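You operate a simulated robot arm through the tools that you are given. There is no shell and no other tool.

You run a simulated robot arm. Do the job below in one go: nothing can be reset, and whatever is moved stays where it is left.

JOB
Take the red towel out of the drum, set the water to LOW and start the wash.
Fine: the towel goes in the green basket; the white shirt and vest stay in and take no dye; hands clear, then shut the lid before the start.
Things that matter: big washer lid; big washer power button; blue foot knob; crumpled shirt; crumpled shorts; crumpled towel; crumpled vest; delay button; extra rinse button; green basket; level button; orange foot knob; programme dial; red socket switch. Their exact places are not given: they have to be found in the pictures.

The check looks at the end state, three seconds after you hand in, the way a careful person would. Anything else that was tipped, shoved, dropped, spilled or broken makes it a failure. Lids that push on must go on centred and level and be pressed home; caps that screw on are set level and turned clockwise until they are tight. Flat cloth is picked up by pressing the open fingertips on it (5 to 10 N) and closing them slowly along it; thin cloth reads only 2 to 8 mm in the jaws.

ROBOT AND FRAMES
A 6-joint arm with a two-finger parallel gripper on a trunk, on a base that moves. Base frame: it is fixed to the floor where the robot stands at the start and does not move with it; the origin is under the middle of the robot, x ahead of it, y to its left, z up. Readings come in mm, degrees, newtons and seconds.
With the tool pointing down near the work surface it reaches from about 580 to 940 mm from the robot's upright axis, wherever it stands. Its first joint turns from -149.0 to 149.0 degrees. Places, roughly: big washer lid [1900, 2800, 900]; big washer power button [1500, 2700, 900]; blue foot knob [1500, 2700, 200]; crumpled shirt [2000, 3000, 500]; crumpled shorts [1500, 2000, 750]; crumpled towel (16x6x6 cm) [1900, 2800, 600]; crumpled vest [1750, 2750, 500]; delay button [1700, 3100, 900]; extra rinse button [1700, 3100, 900]; green basket [1600, 2100, 800]; level button [1700, 3000, 900]; orange foot knob [1600, 3100, 200]; programme dial [1600, 2800, 900]; red socket switch [1900, 2000, 1100]; red tap handle [2000, 3300, 1000]. Payload 3.43 kg.
The tool frame sits at the grasp point between the pads (the TCP): z along the fingers, y along the line on which they close. The tips reach 34 mm beyond it. The gripper opens to 128 mm. The fingers are 24 mm wide and 12 mm thick; the gripper's body (48 by 130 mm) begins 96 mm behind the TCP.
Orientation is that of the tool frame in the base frame, as [roll, pitch, yaw] about the fixed x, y, z axes, in that order (R = Rz(yaw) Ry(pitch) Rx(roll)). With the fingers straight down and closing along the base's y, the tool's x points along the base's -x, its y along +y and its z along -z.

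CONTROLS
- The arm moves only by the tool step_arm. Its argument "steps" is text: rows parted by semicolons, each of 6 numbers parted by spaces: the shift along the tool's x, y, z in units of 30 mm (1.0 is 30 mm), then the turn, a rotation vector about the tool's x, y, z in units of 4 degrees (1.0 is 4 degrees). In form: dx dy dz wx wy wz; .... A call has 1 to 20 rows; each row shifts and turns the commanded pose from where the row before left it, along the tool's axes as they then stand. "gripper" is the opening in per cent of the stroke, from 0 (shut) to 100 (fully open), set as the call begins (left out, the last holds). A call with a number of a shift or a turn outside -1 to 1 is refused whole. A row lasts 0.2 s, in which the tool goes at most 50 mm and 8.6 degrees; a call with a longer step from one row to the next is refused whole, and so is a gripper value outside its range. Where a pose cannot be reached the arm comes as near as it can. A force on the tool above 80 N (or 10 N above the force at the start of the call, whichever is more), or a blocked arm, ends the call early, and 0.2 s more pass. The fingers move at their own pace (about 108 mm/s each) and stop on an object; they squeeze with about 21 N. The grip force told is the motor's: it shows also when the fingers shut on nothing. Time passes only in rows, and 0.2 s behind the last, so rows that do not move let the fingers close. The reply holds the time, the measured pose of the TCP, the force on the tool along the base axes, the opening and the grip force, in the units named above and with some noise, with the torque about the TCP (base axes, N m) and any sound that the robot's microphone picked up, and new pictures: "views" is both (left out), scene, wrist or none.
- Cameras (640 x 400 px; columns grow to the right, rows downward): "scene" is now at [38.7, 147.7, 1623.9]; the picture's right is [-0.05, -1.00, 0.00], its down [-0.53, 0.02, -0.85] and it looks along [0.85, -0.04, -0.53] (base axes); focal length 268 px, centre (320, 200). "wrist" rides on the gripper at [76, -11, -160] in the tool frame; the picture's right is [0.15, 0.99, 0.00], its down [-0.88, 0.13, -0.46] and it looks along [-0.45, 0.07, 0.89] (tool axes); focal length 234 px, centre (320, 200).
- raise_lower(by): slides the trunk up (or, below 0, down) by that many mm; the arm and the scene camera ride with it, the base frame stays. It gives what a move gives, with no picture.
- steer(legs): drives the robot by 1 to 6 legs, each [ahead, turn to the left] in mm and degrees, along the robot's own axes; the way and the turn of a leg run together, so that a leg with both is an arc; at most 1500 mm and 180 degrees a leg. The arm and the cameras ride along, it lands a little off, and it stops where it bumps. It gives what a move gives, and a new picture of the scene camera.
- turn_head(pan, tilt): turns the head with the scene camera to pan (to the left, within 155 degrees either way) and tilt (down, from -29 to 69), counted from straight ahead of the robot. It gives what a move gives, and a new picture of the scene camera.
- pixel_to_xyz(camera, pixels): there is no depth. For up to 12 entries [column, row, z] of the newest picture of that camera ("zoom" is the newest enlarged one), the place [x, y] in the base frame at which the ray of that pixel passes the height z, good to about 2 mm. The clock stands still meanwhile.
- zoom(camera, box): a new picture of the part [left, top, right, bottom] of that camera's present view, enlarged. The clock stands still meanwhile.
- sign_off(): hands the job in; it is judged then, once.

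Unless the task says otherwise, let go and move clear before handing in.

The tools are called as name(argument=value, ...) on one line, values as JSON. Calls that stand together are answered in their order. step_arm: Moves the arm, as the interface text tells. Its arguments: {"type":"object","properties":{"steps":{"type":"string"},"gripper":{"type":"number"},"views":{"type":"string","enum":["both","scene","wrist","none"]}},"required":["steps"]} The other tools are called the same way: raise_lower (by) moves the trunk up or down; steer (legs) drives the base; turn_head (pan, tilt) turns the head that bears the scene camera; pixel_to_xyz (camera, pixels) gives the place at which the rays of pixels pass given heights; zoom (camera, box) takes an enlarged picture of a part of a camera's view; sign_off () hands the job in.

At the start:

```text
clock: 0.0
eef_pos: [619.3, 235.6, 1083.3]
ee_rot: [179.8, 0.4, -179.1]
contact_force: [25.0, 11.2, -53.1]
ft_torque: [-0.56, 0.15, -0.24]
width: 128.0
grasp_force: 0.0
trunk travel left (down, up): [-625.0, 85.0]
robot x, y, heading: [-6.6, -18.2, 0.1]
head pan, tilt (commanded): [-2.7, 32.1]
```

scene: 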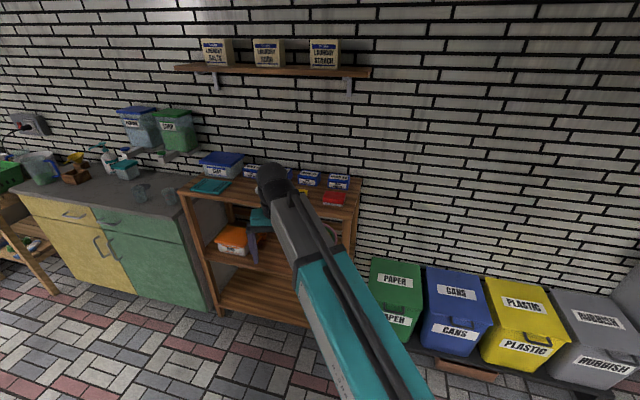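
wrist: 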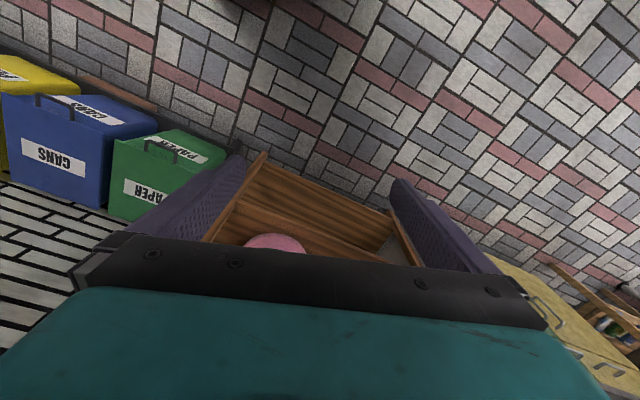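

The first picture shows a shelf, bins and a worktop, but no washer yet. It should be ahead and to the left, so I turn the head that way.

turn_head(pan=55, tilt=20)

```text
clock: 1.3
eef_pos: [620.1, 235.9, 1084.3]
ee_rot: [179.9, 0.6, -179.2]
contact_force: [13.0, 10.2, -30.1]
ft_torque: [-1.03, -0.15, -0.5]
width: 128.0
grasp_force: 0.0
trunk travel left (down, up): [-625.0, 85.0]
robot x, y, heading: [-3.1, -16.3, 0.1]
head pan, tilt (commanded): [55.0, 20.0]
```

scene: 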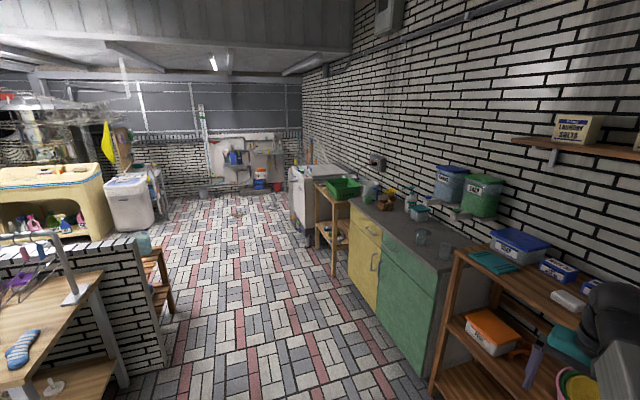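

The washer shows at about (315,190), just beyond the green basket at (345,187). I zoom in there.

zoom(camera="scene", box=[240, 130, 440, 255])

pixel_to_xyz(camera="scene", pixels=[[345, 187, 800], [315, 175, 900], [290, 175, 900], [340, 195, 750], [320, 190, 750]])

```text
3.20 times, centred on (340, 192) of scene
```

zoom: 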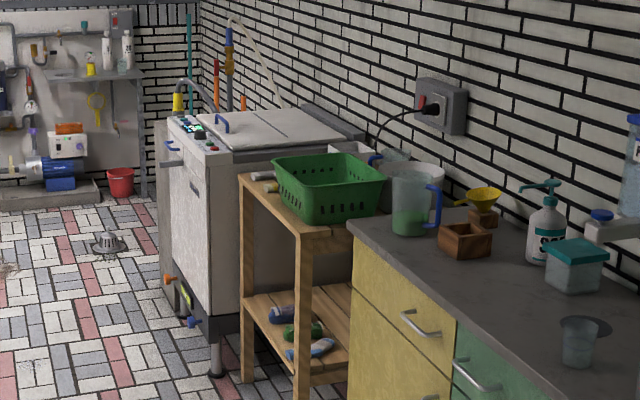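

```text
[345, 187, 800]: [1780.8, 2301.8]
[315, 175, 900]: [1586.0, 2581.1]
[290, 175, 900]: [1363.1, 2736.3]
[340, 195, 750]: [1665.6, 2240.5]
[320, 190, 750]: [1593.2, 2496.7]
```

The washer is top-loading with a blue lid handle, and its panel runs along the front. Before I drive, I measure where the floor obstacles are (cabinet foot, brick bench, stool).

pixel_to_xyz(camera="scene", pixels=[[425, 376, 0], [350, 300, 0], [334, 276, 0], [165, 375, 0], [175, 312, 0], [293, 222, 0], [307, 247, 0], [432, 390, 0], [125, 390, 0], [250, 300, 0], [150, 228, 0], [297, 228, 0]])

turn_head(pan=100, tilt=25)

```text
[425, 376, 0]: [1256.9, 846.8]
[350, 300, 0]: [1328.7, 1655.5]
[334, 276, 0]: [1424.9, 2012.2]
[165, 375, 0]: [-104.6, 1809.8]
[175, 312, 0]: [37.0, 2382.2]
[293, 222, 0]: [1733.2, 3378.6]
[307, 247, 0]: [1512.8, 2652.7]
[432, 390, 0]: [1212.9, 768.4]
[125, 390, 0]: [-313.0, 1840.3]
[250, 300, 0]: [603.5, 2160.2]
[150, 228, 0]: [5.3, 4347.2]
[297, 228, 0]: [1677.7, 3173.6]
```

```text
clock: 2.4
eef_pos: [620.2, 237.6, 1083.8]
ee_rot: [179.8, 0.5, -179.1]
contact_force: [15.3, 1.4, -31.1]
ft_torque: [0.63, 0.33, 0.29]
width: 128.1
grasp_force: 0.1
trunk travel left (down, up): [-625.0, 85.0]
robot x, y, heading: [-5.2, -21.1, 0.1]
head pan, tilt (commanded): [100.0, 25.0]
```

scene: 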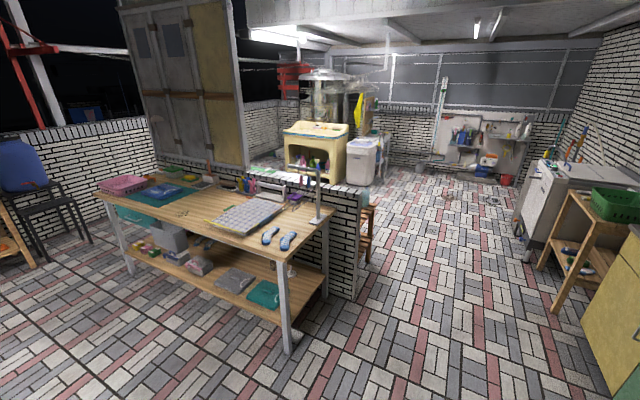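

There is a clear lane of about 600 mm on each side along a heading of about 73 degrees. I drive to about (880, 2950) and turn to face the washer front, which sits about 17 degrees askew.

steer(legs=[[0, 73.2], [1500, 0], [1550, 0]])

```text
refused: 1550 is not a number from -1500 to 1500
```

The last drive was refused because a leg can be at most 1500 mm. I split it into shorter legs.

steer(legs=[[0, 73.2], [1500, 0], [1500, 0]])

```text
clock: 23.2
eef_pos: [836.0, 3515.3, 1084.9]
ee_rot: [179.8, 0.5, -106.6]
contact_force: [1.4, 15.4, -29.6]
ft_torque: [-0.18, 0.32, 0.16]
width: 128.0
grasp_force: 0.0
trunk travel left (down, up): [-625.0, 85.0]
robot x, y, heading: [894.0, 2847.1, 72.6]
head pan, tilt (commanded): [100.0, 25.0]
```

scene: 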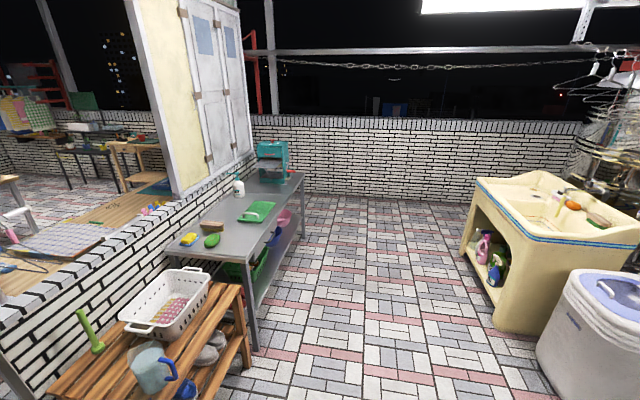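

The robot stands at (894, 2847) heading 72.6, so the washer is on its right. I look there before I turn.

turn_head(pan=-75, tilt=38)

```text
clock: 25.9
eef_pos: [835.0, 3515.9, 1083.5]
ee_rot: [179.8, 0.5, -106.7]
contact_force: [-2.1, 12.8, -24.6]
ft_torque: [-0.12, -0.28, -0.15]
width: 128.2
grasp_force: 0.1
trunk travel left (down, up): [-625.0, 85.0]
robot x, y, heading: [889.8, 2838.9, 72.7]
head pan, tilt (commanded): [-75.0, 38.0]
```

scene: 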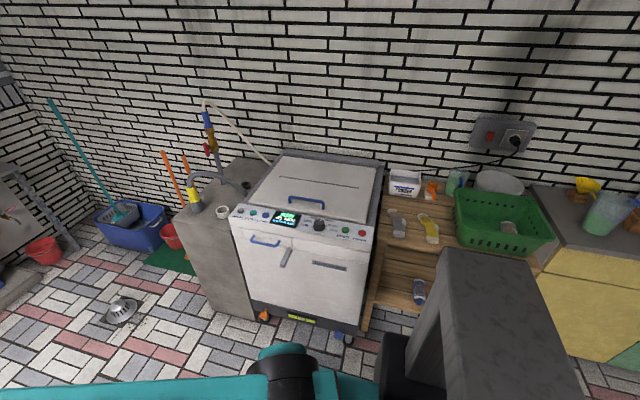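

zoom(camera="scene", box=[220, 145, 400, 257])

pixel_to_xyz(camera="scene", pixels=[[232, 209, 900], [372, 228, 900], [305, 199, 930], [282, 155, 900], [384, 164, 900], [362, 232, 900], [319, 224, 900], [239, 210, 900], [287, 218, 900]])

```text
3.56 times, centred on (310, 201) of scene
```

zoom: 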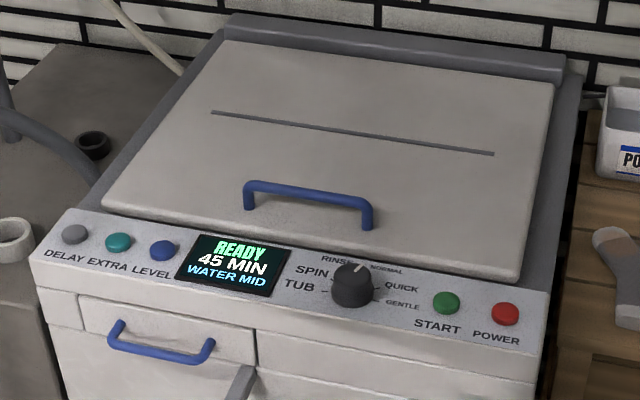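

```text
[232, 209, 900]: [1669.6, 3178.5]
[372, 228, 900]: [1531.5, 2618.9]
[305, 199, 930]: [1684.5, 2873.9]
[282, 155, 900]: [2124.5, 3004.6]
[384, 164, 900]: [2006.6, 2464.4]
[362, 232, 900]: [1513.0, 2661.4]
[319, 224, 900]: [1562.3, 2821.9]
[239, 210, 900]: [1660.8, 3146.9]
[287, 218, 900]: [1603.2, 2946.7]
```

The display (zoom 237,262) reads READY, 45 MIN, WATER MID. LEVEL is the blue button at about (1645,3065), START is green at about (1535,2705), and the lid handle is at about (1684,2874). I line the robot up squarely in front of the washer.

steer(legs=[[80, 0], [0, -86.5]])

turn_head(pan=0, tilt=40)

```text
clock: 32.0
eef_pos: [1578.0, 3026.8, 1084.4]
ee_rot: [179.8, 0.6, 167.7]
contact_force: [-0.6, -0.1, -0.3]
ft_torque: [-0.01, -0.02, -0.02]
width: 127.8
grasp_force: 0.1
trunk travel left (down, up): [-625.0, 85.0]
robot x, y, heading: [906.1, 2888.9, -12.8]
head pan, tilt (commanded): [-75.0, 38.0]
```

scene: 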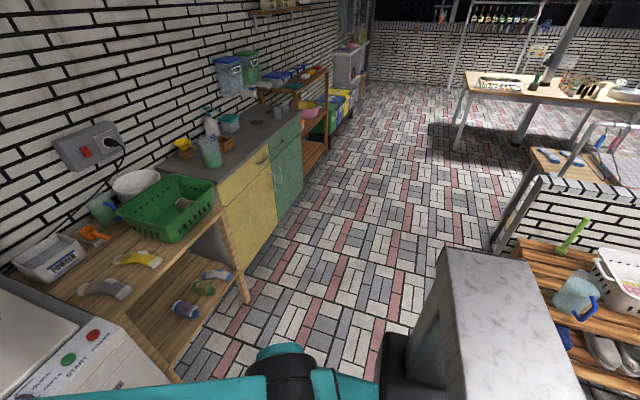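

```text
clock: 33.5
eef_pos: [1579.5, 3026.2, 1083.6]
ee_rot: [179.9, 0.6, 167.7]
contact_force: [-0.5, -0.3, 0.5]
ft_torque: [0.0, -0.03, 0.01]
width: 128.0
grasp_force: 0.1
trunk travel left (down, up): [-625.0, 85.0]
robot x, y, heading: [907.2, 2887.9, -12.7]
head pan, tilt (commanded): [0.0, 40.0]
```

scene: 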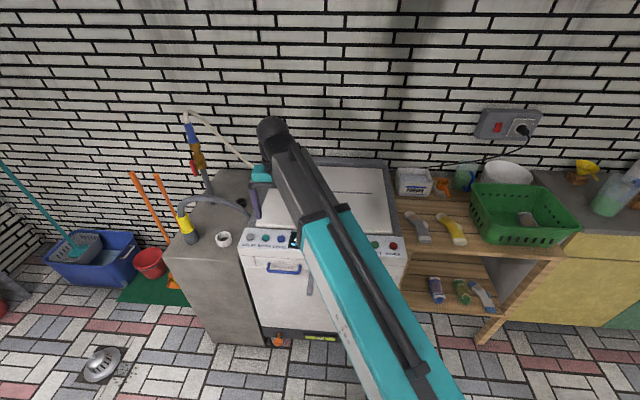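

The arm now hangs over the washer's left part and the force reading is near zero. I drive a little closer and then take a wrist picture.

steer(legs=[[70, 0]])

step_arm(steps="0 0 0 0 0 0")

```text
clock: 34.6
eef_pos: [1649.2, 3011.6, 1084.6]
ee_rot: [179.7, 0.5, 167.7]
contact_force: [0.5, -0.3, -0.6]
ft_torque: [0.0, 0.0, 0.01]
width: 128.4
grasp_force: 0.0
trunk travel left (down, up): [-625.0, 85.0]
robot x, y, heading: [975.6, 2873.4, -12.5]
head pan, tilt (commanded): [0.0, 40.0]
```

scene: 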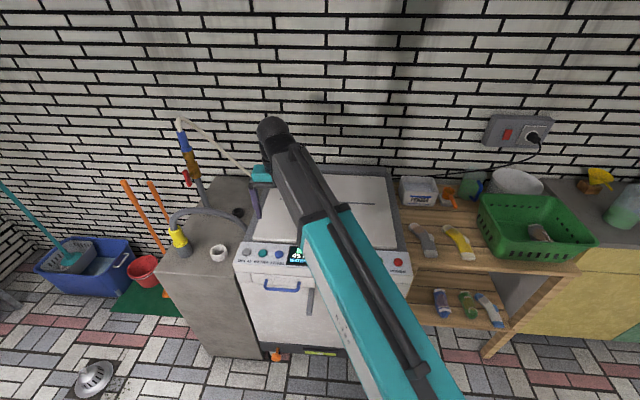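

```text
clock: 35.0
eef_pos: [1647.6, 3010.1, 1084.3]
ee_rot: [179.8, 0.5, 167.7]
contact_force: [-1.3, 0.0, -0.2]
ft_torque: [0.02, 0.04, 0.0]
width: 127.9
grasp_force: 0.1
trunk travel left (down, up): [-625.0, 85.0]
robot x, y, heading: [971.9, 2871.1, -12.4]
head pan, tilt (commanded): [0.0, 40.0]
```

scene: 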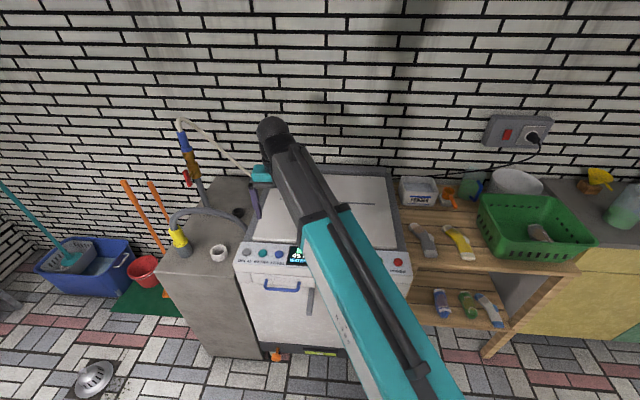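
wrist: 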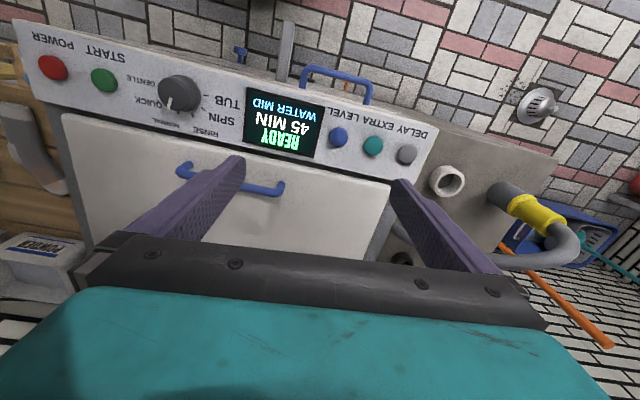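

Both cameras now show the panel: LEVEL is at wrist (338,136) and scene (278,255), POWER at wrist (53,67) and scene (398,262). I compare the two sets of rays at several heights to get the true heights.

pixel_to_xyz(camera="wrist", pixels=[[338, 136, 860], [338, 136, 900], [338, 136, 940], [53, 67, 860], [53, 67, 900], [53, 67, 940], [104, 80, 900], [178, 172, 900], [178, 172, 940], [280, 188, 900], [280, 188, 940]])

pixel_to_xyz(camera="scene", pixels=[[278, 255, 860], [278, 255, 900], [278, 255, 940], [398, 262, 860], [398, 262, 900], [398, 262, 940]])

zoom(camera="wrist", box=[0, 0, 480, 300])

zoom(camera="scene", box=[160, 100, 440, 275])

```text
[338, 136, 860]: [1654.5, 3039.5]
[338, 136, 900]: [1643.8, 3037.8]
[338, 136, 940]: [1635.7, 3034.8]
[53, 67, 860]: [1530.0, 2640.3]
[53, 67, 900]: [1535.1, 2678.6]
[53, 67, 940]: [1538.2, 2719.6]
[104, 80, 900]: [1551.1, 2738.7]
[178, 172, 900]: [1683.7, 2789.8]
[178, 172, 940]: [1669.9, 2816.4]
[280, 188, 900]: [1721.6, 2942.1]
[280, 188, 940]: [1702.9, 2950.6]
```

```text
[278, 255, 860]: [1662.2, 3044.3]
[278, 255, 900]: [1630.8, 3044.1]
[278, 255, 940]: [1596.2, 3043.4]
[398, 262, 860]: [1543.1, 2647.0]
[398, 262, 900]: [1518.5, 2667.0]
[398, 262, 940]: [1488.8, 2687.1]
```

```text
1.33 times, centred on (240, 150) of wrist
```

zoom: 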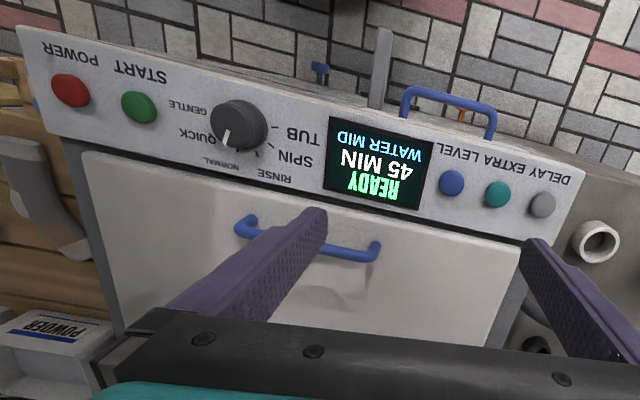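

```text
2.29 times, centred on (300, 188) of scene
```

zoom: 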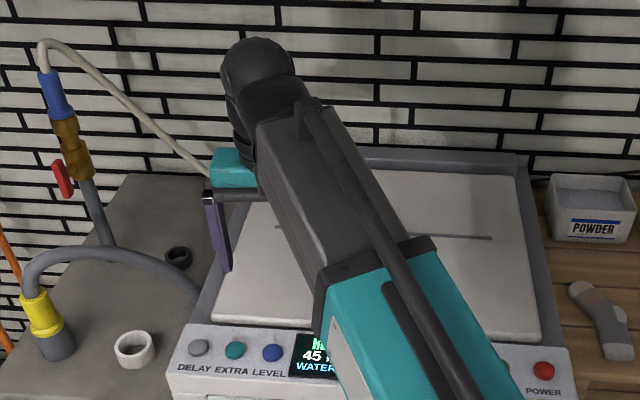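

The rays cross at z≈880, which puts LEVEL at about (1648,3041) and POWER at about (1532,2658), so the washer is yawed about -16°. I shut the fingers, line up over LEVEL and lower to just above it.

step_arm(steps="0 0 0 0 0 0.8; 0.27 0.98 0 0 0 0; 0 0 1 0 0 0; 0 0 1 0 0 0; 0 0 1 0 0 0; 0 0 1 0 0 0; 0 0 0 0 0 0; 0 0 0 0 0 0", gripper=0)

```text
clock: 36.8
eef_pos: [1648.7, 3041.8, 964.3]
ee_rot: [179.8, 0.5, 164.5]
contact_force: [-0.4, -0.3, 1.0]
ft_torque: [0.01, 0.02, 0.03]
width: 0.1
grasp_force: 21.2
trunk travel left (down, up): [-625.0, 85.0]
robot x, y, heading: [977.8, 2872.2, -12.6]
head pan, tilt (commanded): [0.0, 40.0]
```

scene: 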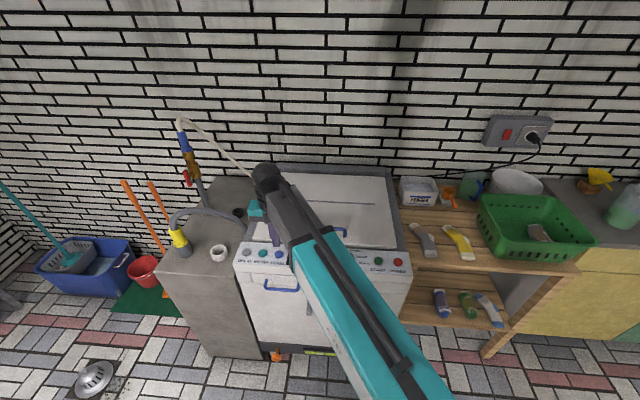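
wrist: 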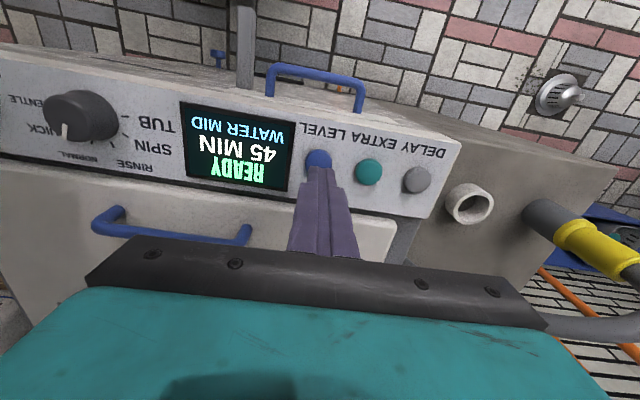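

The tip is at about (319,172) and the LEVEL button shows just past it at (319,160). I measure the button again from this closer view.

pixel_to_xyz(camera="wrist", pixels=[[319, 160, 870], [319, 160, 880], [319, 160, 890], [319, 172, 930], [369, 172, 880], [417, 180, 880], [460, 142, 870], [270, 95, 870]])

zoom(camera="wrist", box=[240, 100, 480, 250])

```text
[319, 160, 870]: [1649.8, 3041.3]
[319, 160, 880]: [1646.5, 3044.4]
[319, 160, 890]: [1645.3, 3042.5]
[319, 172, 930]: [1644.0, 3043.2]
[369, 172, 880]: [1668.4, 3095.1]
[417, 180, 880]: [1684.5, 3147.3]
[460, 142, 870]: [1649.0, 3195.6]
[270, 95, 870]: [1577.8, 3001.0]
```

```text
2.67 times, centred on (360, 175) of wrist
```

zoom: 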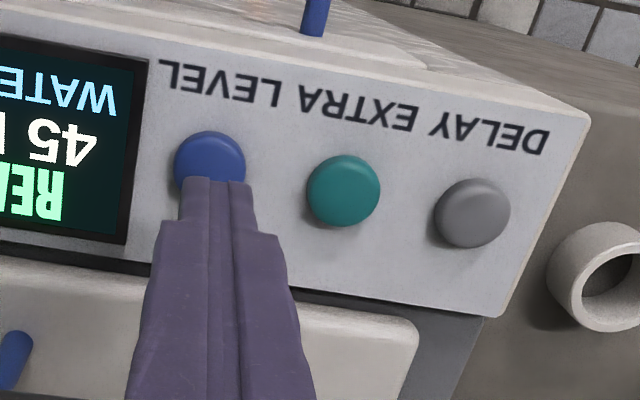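

LEVEL sits at about (1647,3042), right under the tip. I lower 30 mm, then go on in small steps while watching the force.

step_arm(steps="0 0 0.5 0 0 0; 0 0 0.5 0 0 0; 0 0 0 0 0 0", views="wrist")

```text
clock: 37.6
eef_pos: [1648.4, 3042.7, 933.9]
ee_rot: [179.9, 0.3, 164.5]
contact_force: [-0.6, 0.5, -0.2]
ft_torque: [0.03, -0.02, 0.01]
width: 0.0
grasp_force: 21.0
trunk travel left (down, up): [-625.0, 85.0]
robot x, y, heading: [977.8, 2874.3, -12.8]
head pan, tilt (commanded): [0.0, 40.0]
```

wrist: 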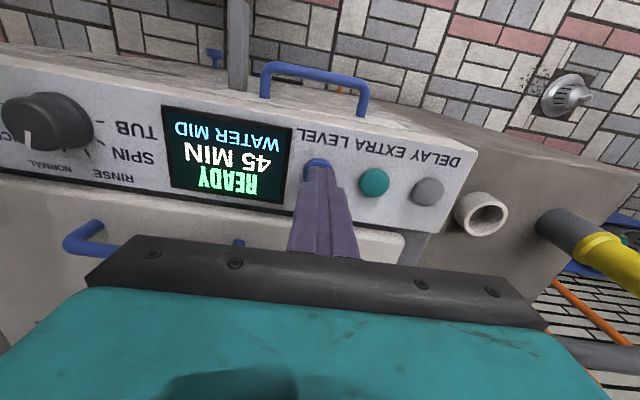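

The tip is now right over LEVEL (319,170) with no contact yet. I lower in 3 mm steps.

step_arm(steps="0 0 0.1 0 0 0; 0 0 0.1 0 0 0; 0 0 0.1 0 0 0; 0 0 0 0 0 0", views="wrist")

```text
clock: 38.6
eef_pos: [1648.1, 3041.9, 925.8]
ee_rot: [179.8, 0.5, 164.5]
contact_force: [0.5, 0.5, 0.6]
ft_torque: [0.0, -0.01, -0.01]
width: 0.0
grasp_force: 21.3
trunk travel left (down, up): [-625.0, 85.0]
robot x, y, heading: [975.8, 2874.6, -12.5]
head pan, tilt (commanded): [0.0, 40.0]
```

wrist: 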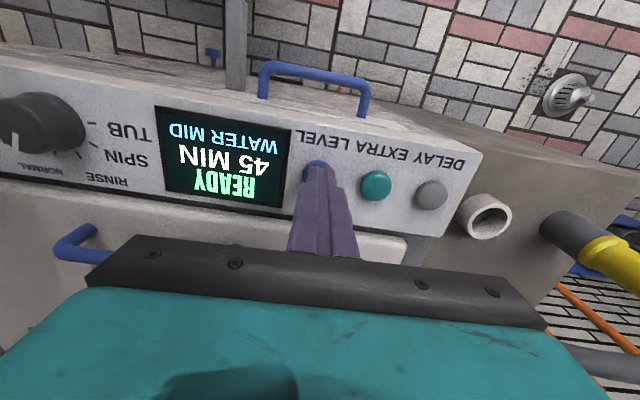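

Still no contact with the TCP at z 925.8. I keep going down in 2–3 mm steps.

step_arm(steps="0 0 0.1 0 0 0; 0 0 0.1 0 0 0; 0 0 0.07 0 0 0", views="wrist")

```text
clock: 39.4
eef_pos: [1648.3, 3042.2, 917.2]
ee_rot: [179.8, 0.4, 164.5]
contact_force: [1.1, -0.7, -0.1]
ft_torque: [0.03, 0.0, 0.01]
width: 0.1
grasp_force: 21.1
trunk travel left (down, up): [-625.0, 85.0]
robot x, y, heading: [976.8, 2872.8, -12.6]
head pan, tilt (commanded): [0.0, 40.0]
```

wrist: 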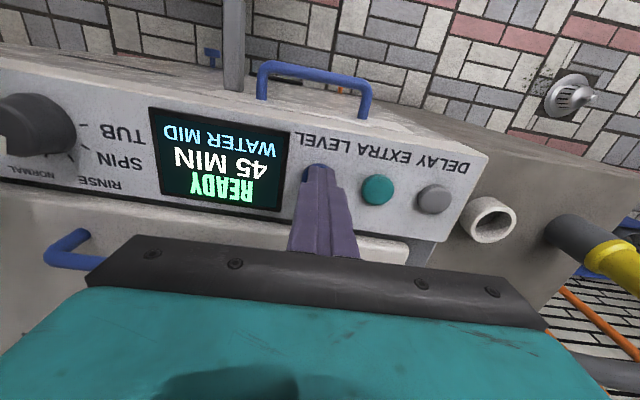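

No force yet at z 917. I keep lowering with small steps.

step_arm(steps="0 0 0.1 0 0 0; 0 0 0.07 0 0 0; 0 0 0 0 0 0", views="wrist")

```text
clock: 40.2
eef_pos: [1647.5, 3043.1, 912.7]
ee_rot: [179.7, 0.5, 164.5]
contact_force: [-1.3, -0.4, 2.3]
ft_torque: [0.0, 0.07, 0.01]
width: 0.0
grasp_force: 21.1
trunk travel left (down, up): [-625.0, 85.0]
robot x, y, heading: [975.8, 2874.4, -12.3]
head pan, tilt (commanded): [0.0, 40.0]
heard: click
```

wrist: 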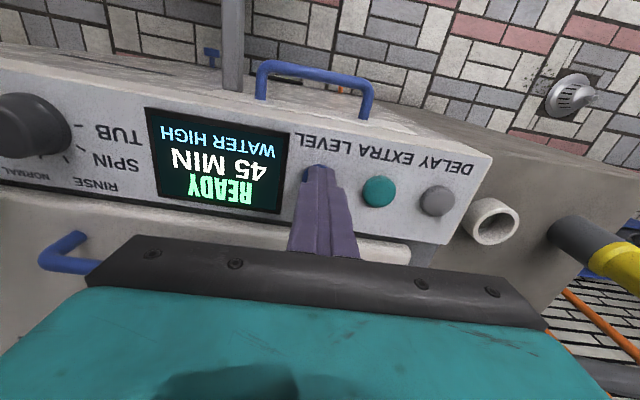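

I heard a click and the display (215,140) now reads WATER HIGH. I lift clear and press again for the next level.

step_arm(steps="0 0 -0.3 0 0 0; 0 0 -0.2 0 0 0; 0 0 0 0 0 0; 0 0 0.2 0 0 0; 0 0 0.15 0 0 0; 0 0 0.1 0 0 0; 0 0 0.05 0 0 0; 0 0 0 0 0 0", views="wrist")

```text
clock: 42.0
eef_pos: [1649.8, 3040.0, 912.4]
ee_rot: [179.8, 0.5, 164.6]
contact_force: [1.9, 1.2, 4.3]
ft_torque: [0.06, 0.03, -0.03]
width: 0.0
grasp_force: 20.3
trunk travel left (down, up): [-625.0, 85.0]
robot x, y, heading: [976.4, 2878.2, -12.5]
head pan, tilt (commanded): [0.0, 40.0]
heard: click
```

wrist: 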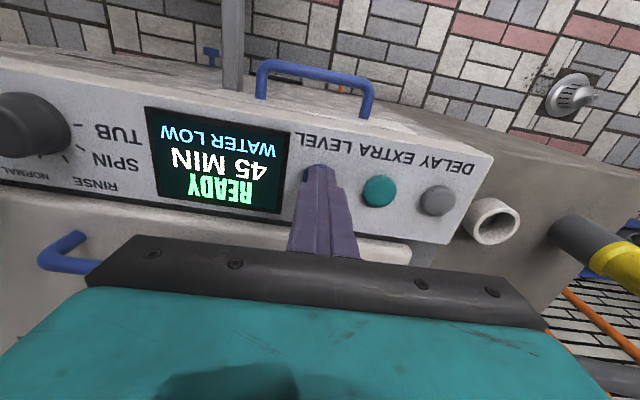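

The display now reads WATER LOW. I lift well clear and move toward the lid handle to look at it closely.

step_arm(steps="0 0 -0.5 0 0 0; 0 0 -1 0 0 0; 0 0 -1 0 0 0; 0 0 -1 0 0 0; 0 0 -1 0 0 0; 0 0 -1 0 0 0; 0 -1 0 0 0 0; 0 -1 0 0 0 0; 0 -1 0 0 0 0; 0 -1 0 0 0 0; 0 -1 0 0 0 0; 0 0 0 0 0 0", gripper=60)

```text
clock: 44.6
eef_pos: [1609.5, 2894.0, 1077.2]
ee_rot: [179.7, 0.9, 164.3]
contact_force: [29.9, 35.3, -58.1]
ft_torque: [-6.37, 0.28, -3.12]
width: 76.7
grasp_force: 0.0
trunk travel left (down, up): [-625.0, 85.0]
robot x, y, heading: [970.8, 2873.5, -12.4]
head pan, tilt (commanded): [0.0, 40.0]
```

scene: 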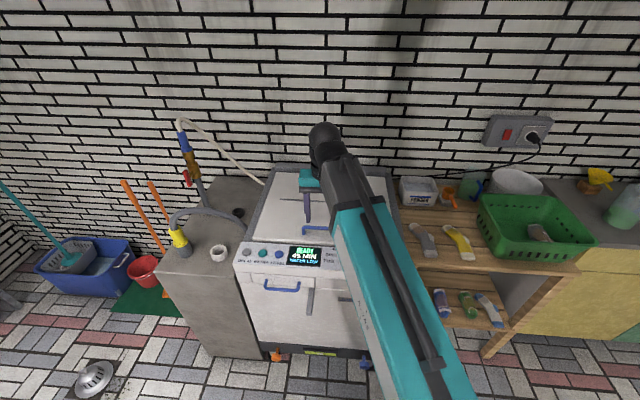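
wrist: 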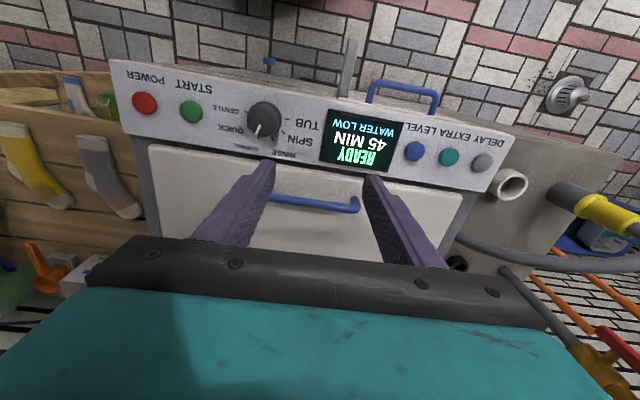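

The pose matches the command, but the force reads (30,35,-58) with nothing visible in touch. I read it again without moving.

step_arm(steps="0 0 0 0 0 0; 0 0 0 0 0 0; 0 0 0 0 0 0", views="none")

zoom(camera="scene", box=[230, 110, 430, 235])

zoom(camera="wrist", box=[120, 120, 480, 345])

```text
clock: 45.4
eef_pos: [1609.3, 2895.8, 1077.0]
ee_rot: [179.6, 0.9, 164.5]
contact_force: [30.9, 17.0, -58.4]
ft_torque: [-3.07, 0.29, -1.45]
width: 76.7
grasp_force: 0.1
trunk travel left (down, up): [-625.0, 85.0]
robot x, y, heading: [974.8, 2869.6, -12.7]
head pan, tilt (commanded): [0.0, 40.0]
```

```text
3.20 times, centred on (330, 172) of scene
```

zoom: 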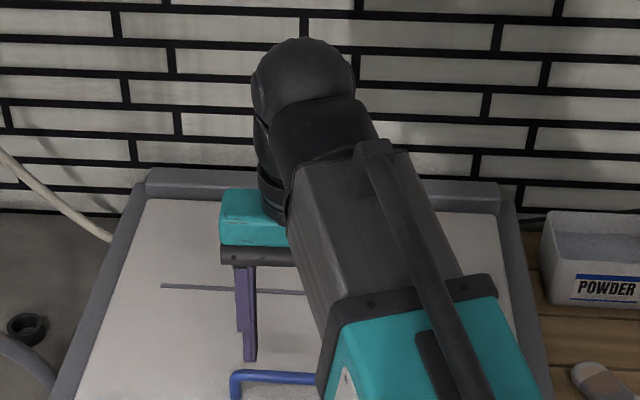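

```text
1.78 times, centred on (300, 232) of wrist
```

zoom: 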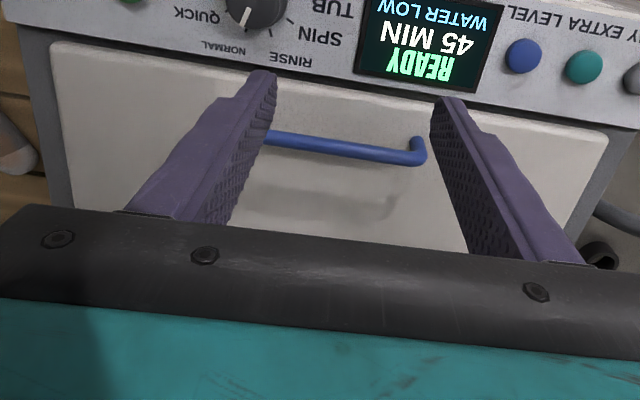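

The force stays in -z and +x, as if the folded wrist rubs on the forearm when it is held high and close in. Raising the trunk and lowering the arm should cure that. First I measure the handle's right end at (357,206).

pixel_to_xyz(camera="wrist", pixels=[[357, 206, 900], [357, 206, 920], [357, 206, 940], [274, 199, 900], [274, 199, 940], [149, 147, 890], [462, 196, 890]])

raise_lower(by=85)

step_arm(steps="0 0 1 0 0 0; 0 0 1 0 0 0; 0 0 1 0 0 0; 0 0 1 0 0 0; 0 0 0 0 0 0; 0 0 0 0 0 0")

```text
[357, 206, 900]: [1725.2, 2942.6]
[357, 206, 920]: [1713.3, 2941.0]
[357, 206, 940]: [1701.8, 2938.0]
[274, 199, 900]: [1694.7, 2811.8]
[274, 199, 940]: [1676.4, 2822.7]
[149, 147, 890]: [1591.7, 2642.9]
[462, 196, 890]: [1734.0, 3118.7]
```

```text
clock: 46.6
eef_pos: [1609.8, 2895.5, 1160.3]
ee_rot: [179.7, 1.0, 164.6]
contact_force: [32.5, -5.4, -59.3]
ft_torque: [1.11, 0.4, 0.55]
width: 76.9
grasp_force: 0.0
trunk travel left (down, up): [-710.0, 0.0]
robot x, y, heading: [976.7, 2872.7, -12.4]
head pan, tilt (commanded): [0.0, 40.0]
```

```text
clock: 48.0
eef_pos: [1607.3, 2894.7, 1039.3]
ee_rot: [179.8, 0.5, 164.4]
contact_force: [-0.5, 0.5, 0.0]
ft_torque: [-0.03, -0.01, 0.03]
width: 77.0
grasp_force: 0.0
trunk travel left (down, up): [-710.0, 0.0]
robot x, y, heading: [978.7, 2872.8, -12.4]
head pan, tilt (commanded): [0.0, 40.0]
```

scene: 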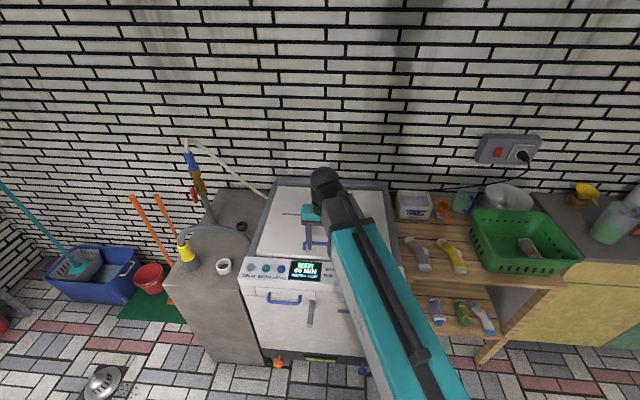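
wrist: 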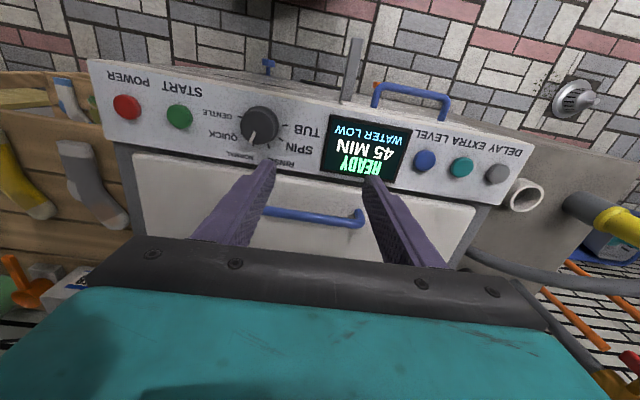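

The force is back to zero, so it was a self-touch of the high, folded arm. Now I zoom on the lid in the scene view to get its depth, handle and hinge.

zoom(camera="scene", box=[225, 165, 425, 290])

zoom(camera="wrist", box=[200, 130, 440, 280])

```text
3.20 times, centred on (325, 228) of scene
```

zoom: 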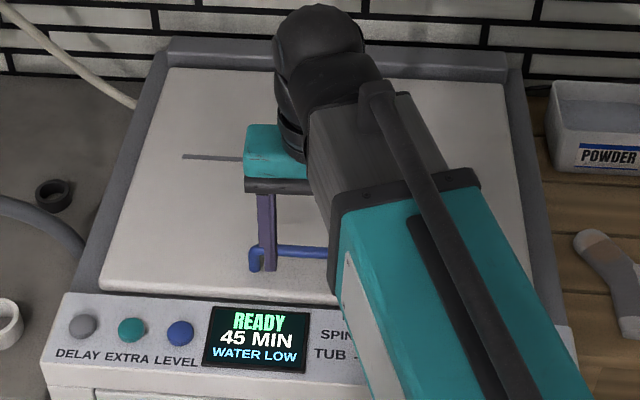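

```text
2.67 times, centred on (320, 205) of wrist
```

zoom: 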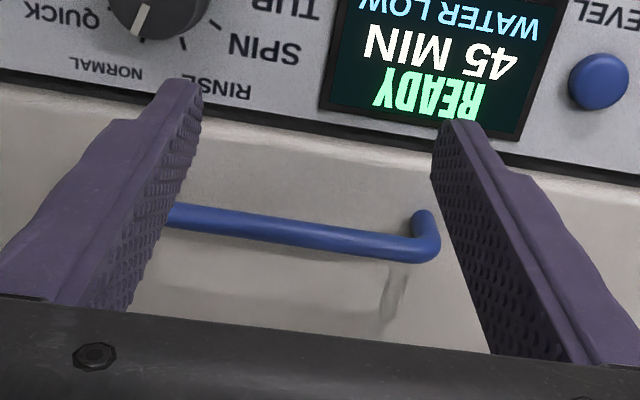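

I query the handle post foot and bar corner in both views, and the lid corners in the scene view.

pixel_to_xyz(camera="zoom", pixels=[[423, 213, 870], [423, 213, 880], [423, 213, 890], [431, 247, 890], [431, 247, 900], [431, 247, 910], [431, 247, 920], [431, 247, 930], [175, 213, 900], [175, 213, 920]])

pixel_to_xyz(camera="scene", pixels=[[305, 243.6, 890], [305, 243.6, 910], [305, 243.6, 930], [304.7, 250, 870], [304.7, 250, 880], [304.7, 250, 890], [278.1, 186.8, 880], [383.8, 190.5, 880], [256.3, 256.8, 880], [282.2, 214.6, 880], [273, 179, 900], [392, 182, 900]])

```text
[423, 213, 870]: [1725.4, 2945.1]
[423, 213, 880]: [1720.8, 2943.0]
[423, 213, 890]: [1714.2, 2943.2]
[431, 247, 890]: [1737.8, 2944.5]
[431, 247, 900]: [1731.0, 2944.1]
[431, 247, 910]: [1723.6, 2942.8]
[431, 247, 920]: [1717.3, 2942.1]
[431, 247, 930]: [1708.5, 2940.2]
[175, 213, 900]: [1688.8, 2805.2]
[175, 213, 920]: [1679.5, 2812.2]
```

```text
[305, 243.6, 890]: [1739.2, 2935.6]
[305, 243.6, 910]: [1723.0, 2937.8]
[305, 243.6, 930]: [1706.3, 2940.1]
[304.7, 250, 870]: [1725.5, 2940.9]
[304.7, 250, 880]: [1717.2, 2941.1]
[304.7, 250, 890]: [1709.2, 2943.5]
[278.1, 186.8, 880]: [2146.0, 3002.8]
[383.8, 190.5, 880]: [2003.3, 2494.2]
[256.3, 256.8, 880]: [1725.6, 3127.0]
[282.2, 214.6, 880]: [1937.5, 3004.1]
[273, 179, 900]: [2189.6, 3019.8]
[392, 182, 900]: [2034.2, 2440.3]
```

The two views agree: lid top is at z≈877, the bar at z≈912 with its left post at (1721,2941), the bar centre is at about (1700,2869), and the hinge is about 389 mm behind it. I look down to see how much room the base has in front of the washer.

turn_head(pan=0, tilt=69)

```text
clock: 48.9
eef_pos: [1609.2, 2894.8, 1039.6]
ee_rot: [179.7, 0.5, 164.5]
contact_force: [1.1, -0.1, -0.3]
ft_torque: [0.0, 0.0, 0.01]
width: 76.9
grasp_force: 0.0
trunk travel left (down, up): [-710.0, 0.0]
robot x, y, heading: [973.7, 2872.3, -12.6]
head pan, tilt (commanded): [0.0, 68.8]
```

scene: 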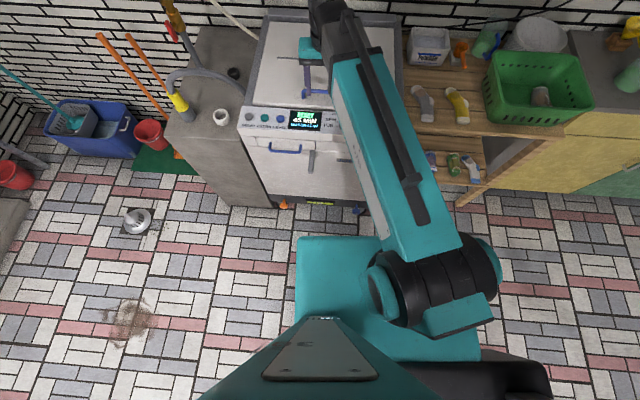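

The base's teal deck has its front edge at (300,238). I estimate its clearance to the washer.

pixel_to_xyz(camera="scene", pixels=[[298, 238, 0], [298, 238, 200], [298, 238, 400], [380, 236, 0], [380, 236, 200], [380, 236, 400], [298, 330, 200], [284, 206, 0], [355, 211, 150], [475, 290, 1200]])

```text
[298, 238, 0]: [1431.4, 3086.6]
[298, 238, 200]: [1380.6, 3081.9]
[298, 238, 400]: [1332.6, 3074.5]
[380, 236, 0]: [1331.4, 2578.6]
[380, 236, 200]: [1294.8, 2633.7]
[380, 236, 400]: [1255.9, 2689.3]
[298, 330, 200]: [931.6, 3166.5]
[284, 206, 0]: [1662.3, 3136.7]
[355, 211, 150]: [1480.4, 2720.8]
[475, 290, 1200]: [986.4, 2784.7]
```

The base front has about 200 mm of room to the washer face, so I move 120 mm closer. That keeps the lid arc within reach while the handle stays outside the 580 mm minimum.

steer(legs=[[110, 0]])

turn_head(pan=0, tilt=45)

```text
clock: 50.2
eef_pos: [1717.2, 2870.8, 1039.1]
ee_rot: [179.8, 0.4, 164.5]
contact_force: [0.6, -0.6, 0.8]
ft_torque: [0.01, 0.01, -0.02]
width: 76.8
grasp_force: 0.0
trunk travel left (down, up): [-710.0, 0.0]
robot x, y, heading: [1081.9, 2852.0, -12.5]
head pan, tilt (commanded): [0.0, 68.8]
```

scene: 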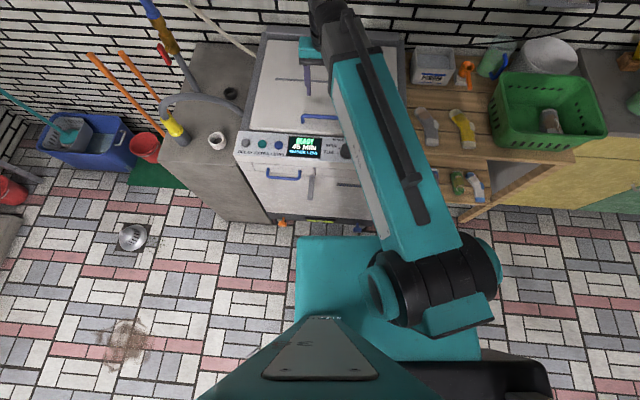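

```text
clock: 51.0
eef_pos: [1714.5, 2871.2, 1040.5]
ee_rot: [179.9, 0.4, 164.6]
contact_force: [0.6, 0.4, 0.0]
ft_torque: [-0.02, 0.0, 0.03]
width: 76.7
grasp_force: 0.0
trunk travel left (down, up): [-710.0, 0.0]
robot x, y, heading: [1081.6, 2848.5, -12.4]
head pan, tilt (commanded): [0.0, 45.0]
```

scene: 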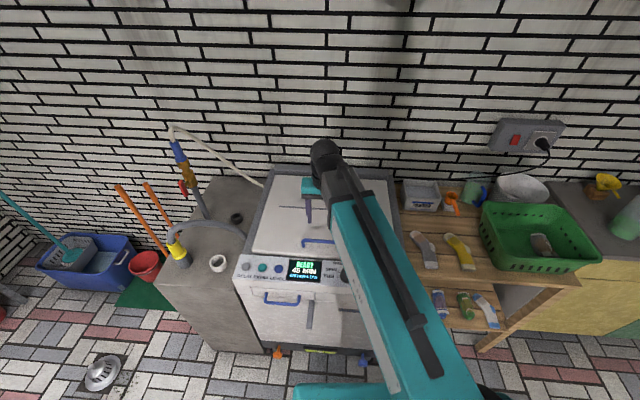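

The TCP is at (1715,2871,1040), almost over the bar centre at (1700,2869,912). I turn the tool 90° about its axis so the fingers close across the bar.

step_arm(steps="0 0 0 0 0 1; 0 0 0 0 0 1; 0 0 0 0 0 1; 0 0 0 0 0 1; 0 0 0 0 0 1; 0 0 0 0 0 1; 0 0 0 0 0 1; 0 0 0 0 0 1; 0 0 0 0 0 1; 0 0 0 0 0 1; 0 0 0 0 0 1; 0 0 0 0 0 1; 0 0 0 0 0 1; 0 0 0 0 0 1; 0 0 0 0 0 1; 0 0 0 0 0 1; 0 0 0 0 0 1; 0 0 0 0 0 1; 0 0 0 0 0 1; 0 0 0 0 0 1", gripper=60)

```text
clock: 55.2
eef_pos: [1716.4, 2871.0, 1039.7]
ee_rot: [179.5, 0.0, 84.5]
contact_force: [-0.6, 0.7, 0.7]
ft_torque: [-0.01, 0.0, -0.03]
width: 76.5
grasp_force: 0.0
trunk travel left (down, up): [-710.0, 0.0]
robot x, y, heading: [1081.7, 2847.6, -12.5]
head pan, tilt (commanded): [0.0, 45.0]
```

scene: 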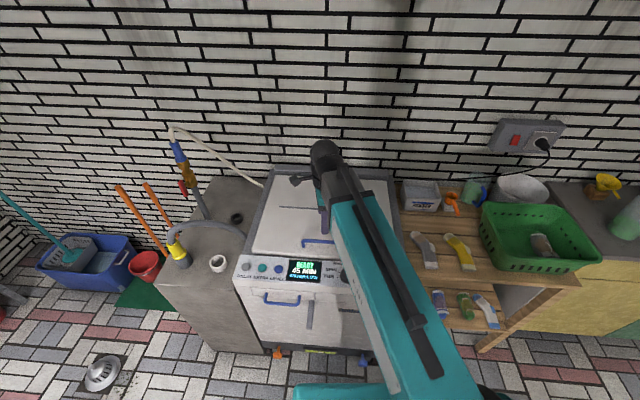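
wrist: 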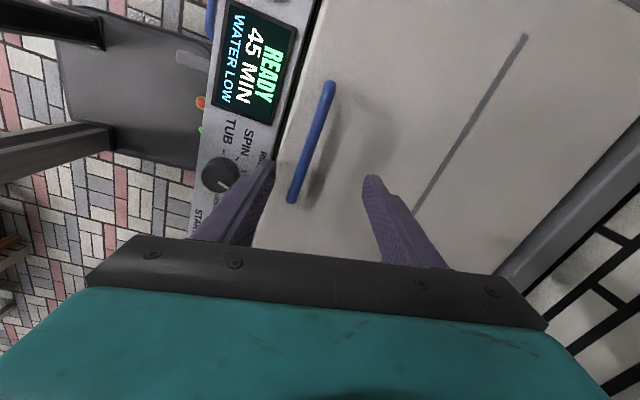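

I get a good view of the bar from (330,85) to (292,200). I finish the turn (about 11° more) and measure again.

step_arm(steps="0 0 0 0 0 1; 0 0 0 0 0 1; 0 0 0 0 0 0.77; 0 0 0 0 0 0; 0 0 0 0 0 0", views="wrist")

```text
clock: 56.4
eef_pos: [1714.3, 2870.4, 1039.5]
ee_rot: [179.6, -0.2, 73.3]
contact_force: [0.4, 0.2, -0.3]
ft_torque: [0.02, -0.04, -0.01]
width: 76.7
grasp_force: 0.1
trunk travel left (down, up): [-710.0, 0.0]
robot x, y, heading: [1083.3, 2850.8, -12.4]
head pan, tilt (commanded): [0.0, 45.0]
```

wrist: 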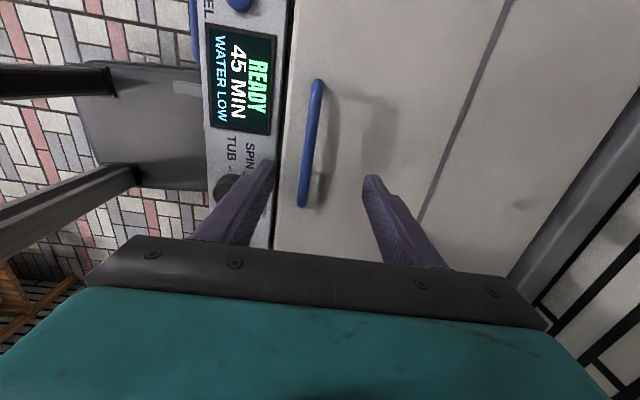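

pixel_to_xyz(camera="wrist", pixels=[[317, 83, 912], [304, 203, 912], [311, 140, 912], [283, 130, 880], [272, 250, 880], [466, 100, 877], [420, 220, 877], [610, 150, 880], [560, 225, 880]])

zoom(camera="wrist", box=[180, 40, 500, 240])

```text
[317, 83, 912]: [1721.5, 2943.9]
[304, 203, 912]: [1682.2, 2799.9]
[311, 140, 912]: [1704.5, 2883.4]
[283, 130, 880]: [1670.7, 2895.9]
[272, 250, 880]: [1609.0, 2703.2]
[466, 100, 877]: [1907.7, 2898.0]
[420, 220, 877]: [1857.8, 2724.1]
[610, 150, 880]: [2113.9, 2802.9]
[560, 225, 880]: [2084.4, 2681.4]
```

```text
2.00 times, centred on (340, 140) of wrist
```

zoom: 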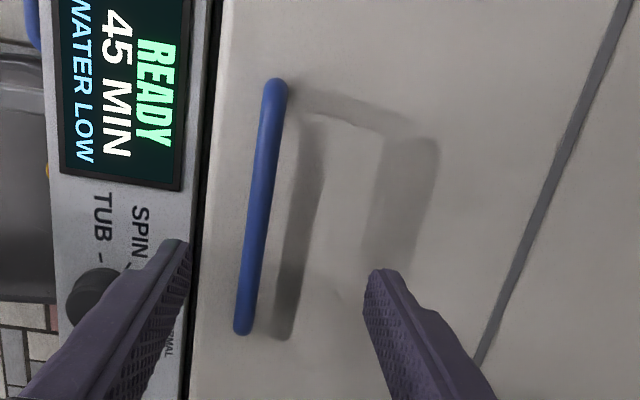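

The bar centre is at (1702,2872,912) with a tilt of about 15.7°. I centre the open fingers over it and go down to TCP z≈950 for a check.

step_arm(steps="-0.07 -0.41 0 0 0 0; 0 0 1 0 0 0; 0 0 1 0 0 0; 0 0 1 0 0 0; 0 0 0 0 0 0", views="both")

```text
clock: 57.6
eef_pos: [1704.6, 2872.0, 948.9]
ee_rot: [179.5, -0.2, 73.4]
contact_force: [-0.1, -0.5, 0.3]
ft_torque: [0.0, -0.01, -0.03]
width: 76.6
grasp_force: 0.0
trunk travel left (down, up): [-710.0, 0.0]
robot x, y, heading: [1080.8, 2847.8, -12.7]
head pan, tilt (commanded): [0.0, 45.0]
```

scene: 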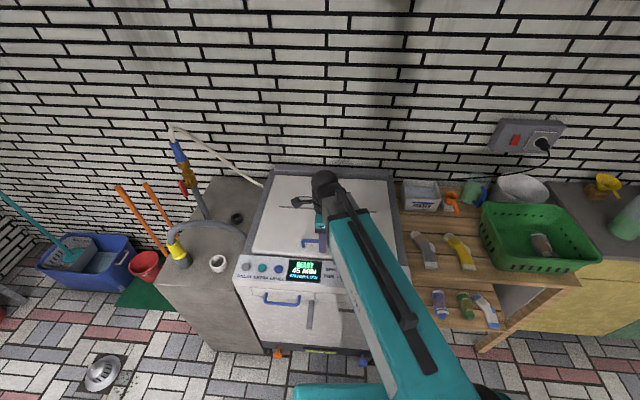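
wrist: 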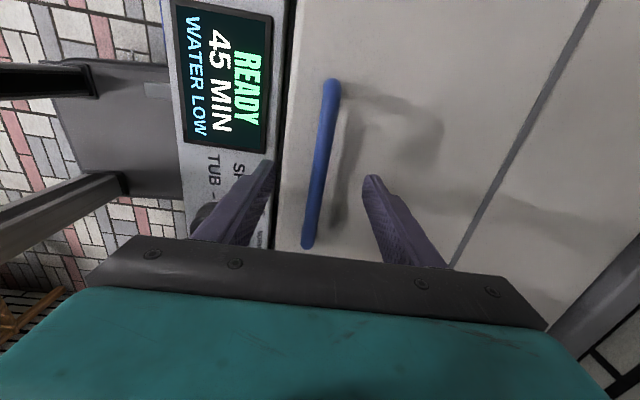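

The bar lies well between the fingers (from (331,85) to (308,245)). I lower 18 mm and close on it.

step_arm(steps="0 0 0.3 0 0 0; 0 0 0.3 0 0 0; 0 0 0 0 0 0", views="none")

step_arm(steps="0 0 0 0 0 0; 0 0 0 0 0 0; 0 0 0 0 0 0; 0 0 0 0 0 0", gripper=0, views="wrist")

```text
clock: 58.4
eef_pos: [1704.2, 2873.2, 931.2]
ee_rot: [179.5, -0.3, 73.3]
contact_force: [1.0, -0.1, 0.1]
ft_torque: [-0.01, -0.01, 0.0]
width: 76.5
grasp_force: 0.1
trunk travel left (down, up): [-710.0, 0.0]
robot x, y, heading: [1084.9, 2849.5, -12.7]
head pan, tilt (commanded): [0.0, 45.0]
```

```text
clock: 59.4
eef_pos: [1703.3, 2873.4, 931.6]
ee_rot: [179.5, -0.2, 73.4]
contact_force: [-10.4, 3.4, -1.0]
ft_torque: [0.01, 0.27, -1.03]
width: 13.7
grasp_force: 44.7
trunk travel left (down, up): [-710.0, 0.0]
robot x, y, heading: [1085.3, 2852.5, -12.8]
head pan, tilt (commanded): [0.0, 45.0]
```

wrist: 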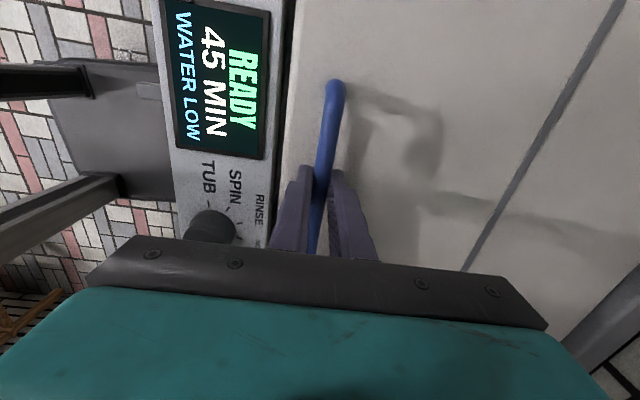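

The bar is held, with the jaws reading 13.7 mm. I start the lid up its arc (hinge about 395 mm behind, 35 mm below the bar) with the first 5°, watching the force.

step_arm(steps="0 0.06 -0.574 0 0 0; 0 0.09 -0.57 0 0 0; 0 0 0 0 0 0", views="both")

```text
clock: 60.2
eef_pos: [1708.3, 2871.4, 964.2]
ee_rot: [179.5, -0.2, 73.4]
contact_force: [-3.5, 1.0, -1.0]
ft_torque: [-0.6, 0.29, -1.03]
width: 13.7
grasp_force: 45.2
trunk travel left (down, up): [-710.0, 0.0]
robot x, y, heading: [1085.1, 2851.4, -12.6]
head pan, tilt (commanded): [0.0, 45.0]
```

scene: 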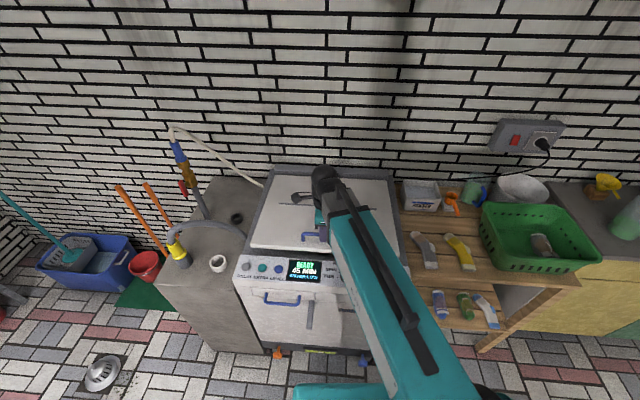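
wrist: 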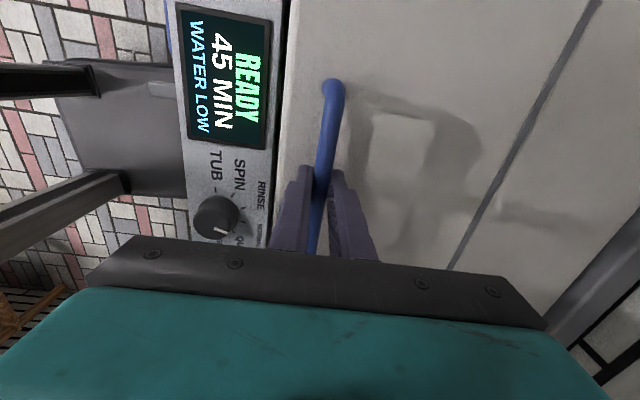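

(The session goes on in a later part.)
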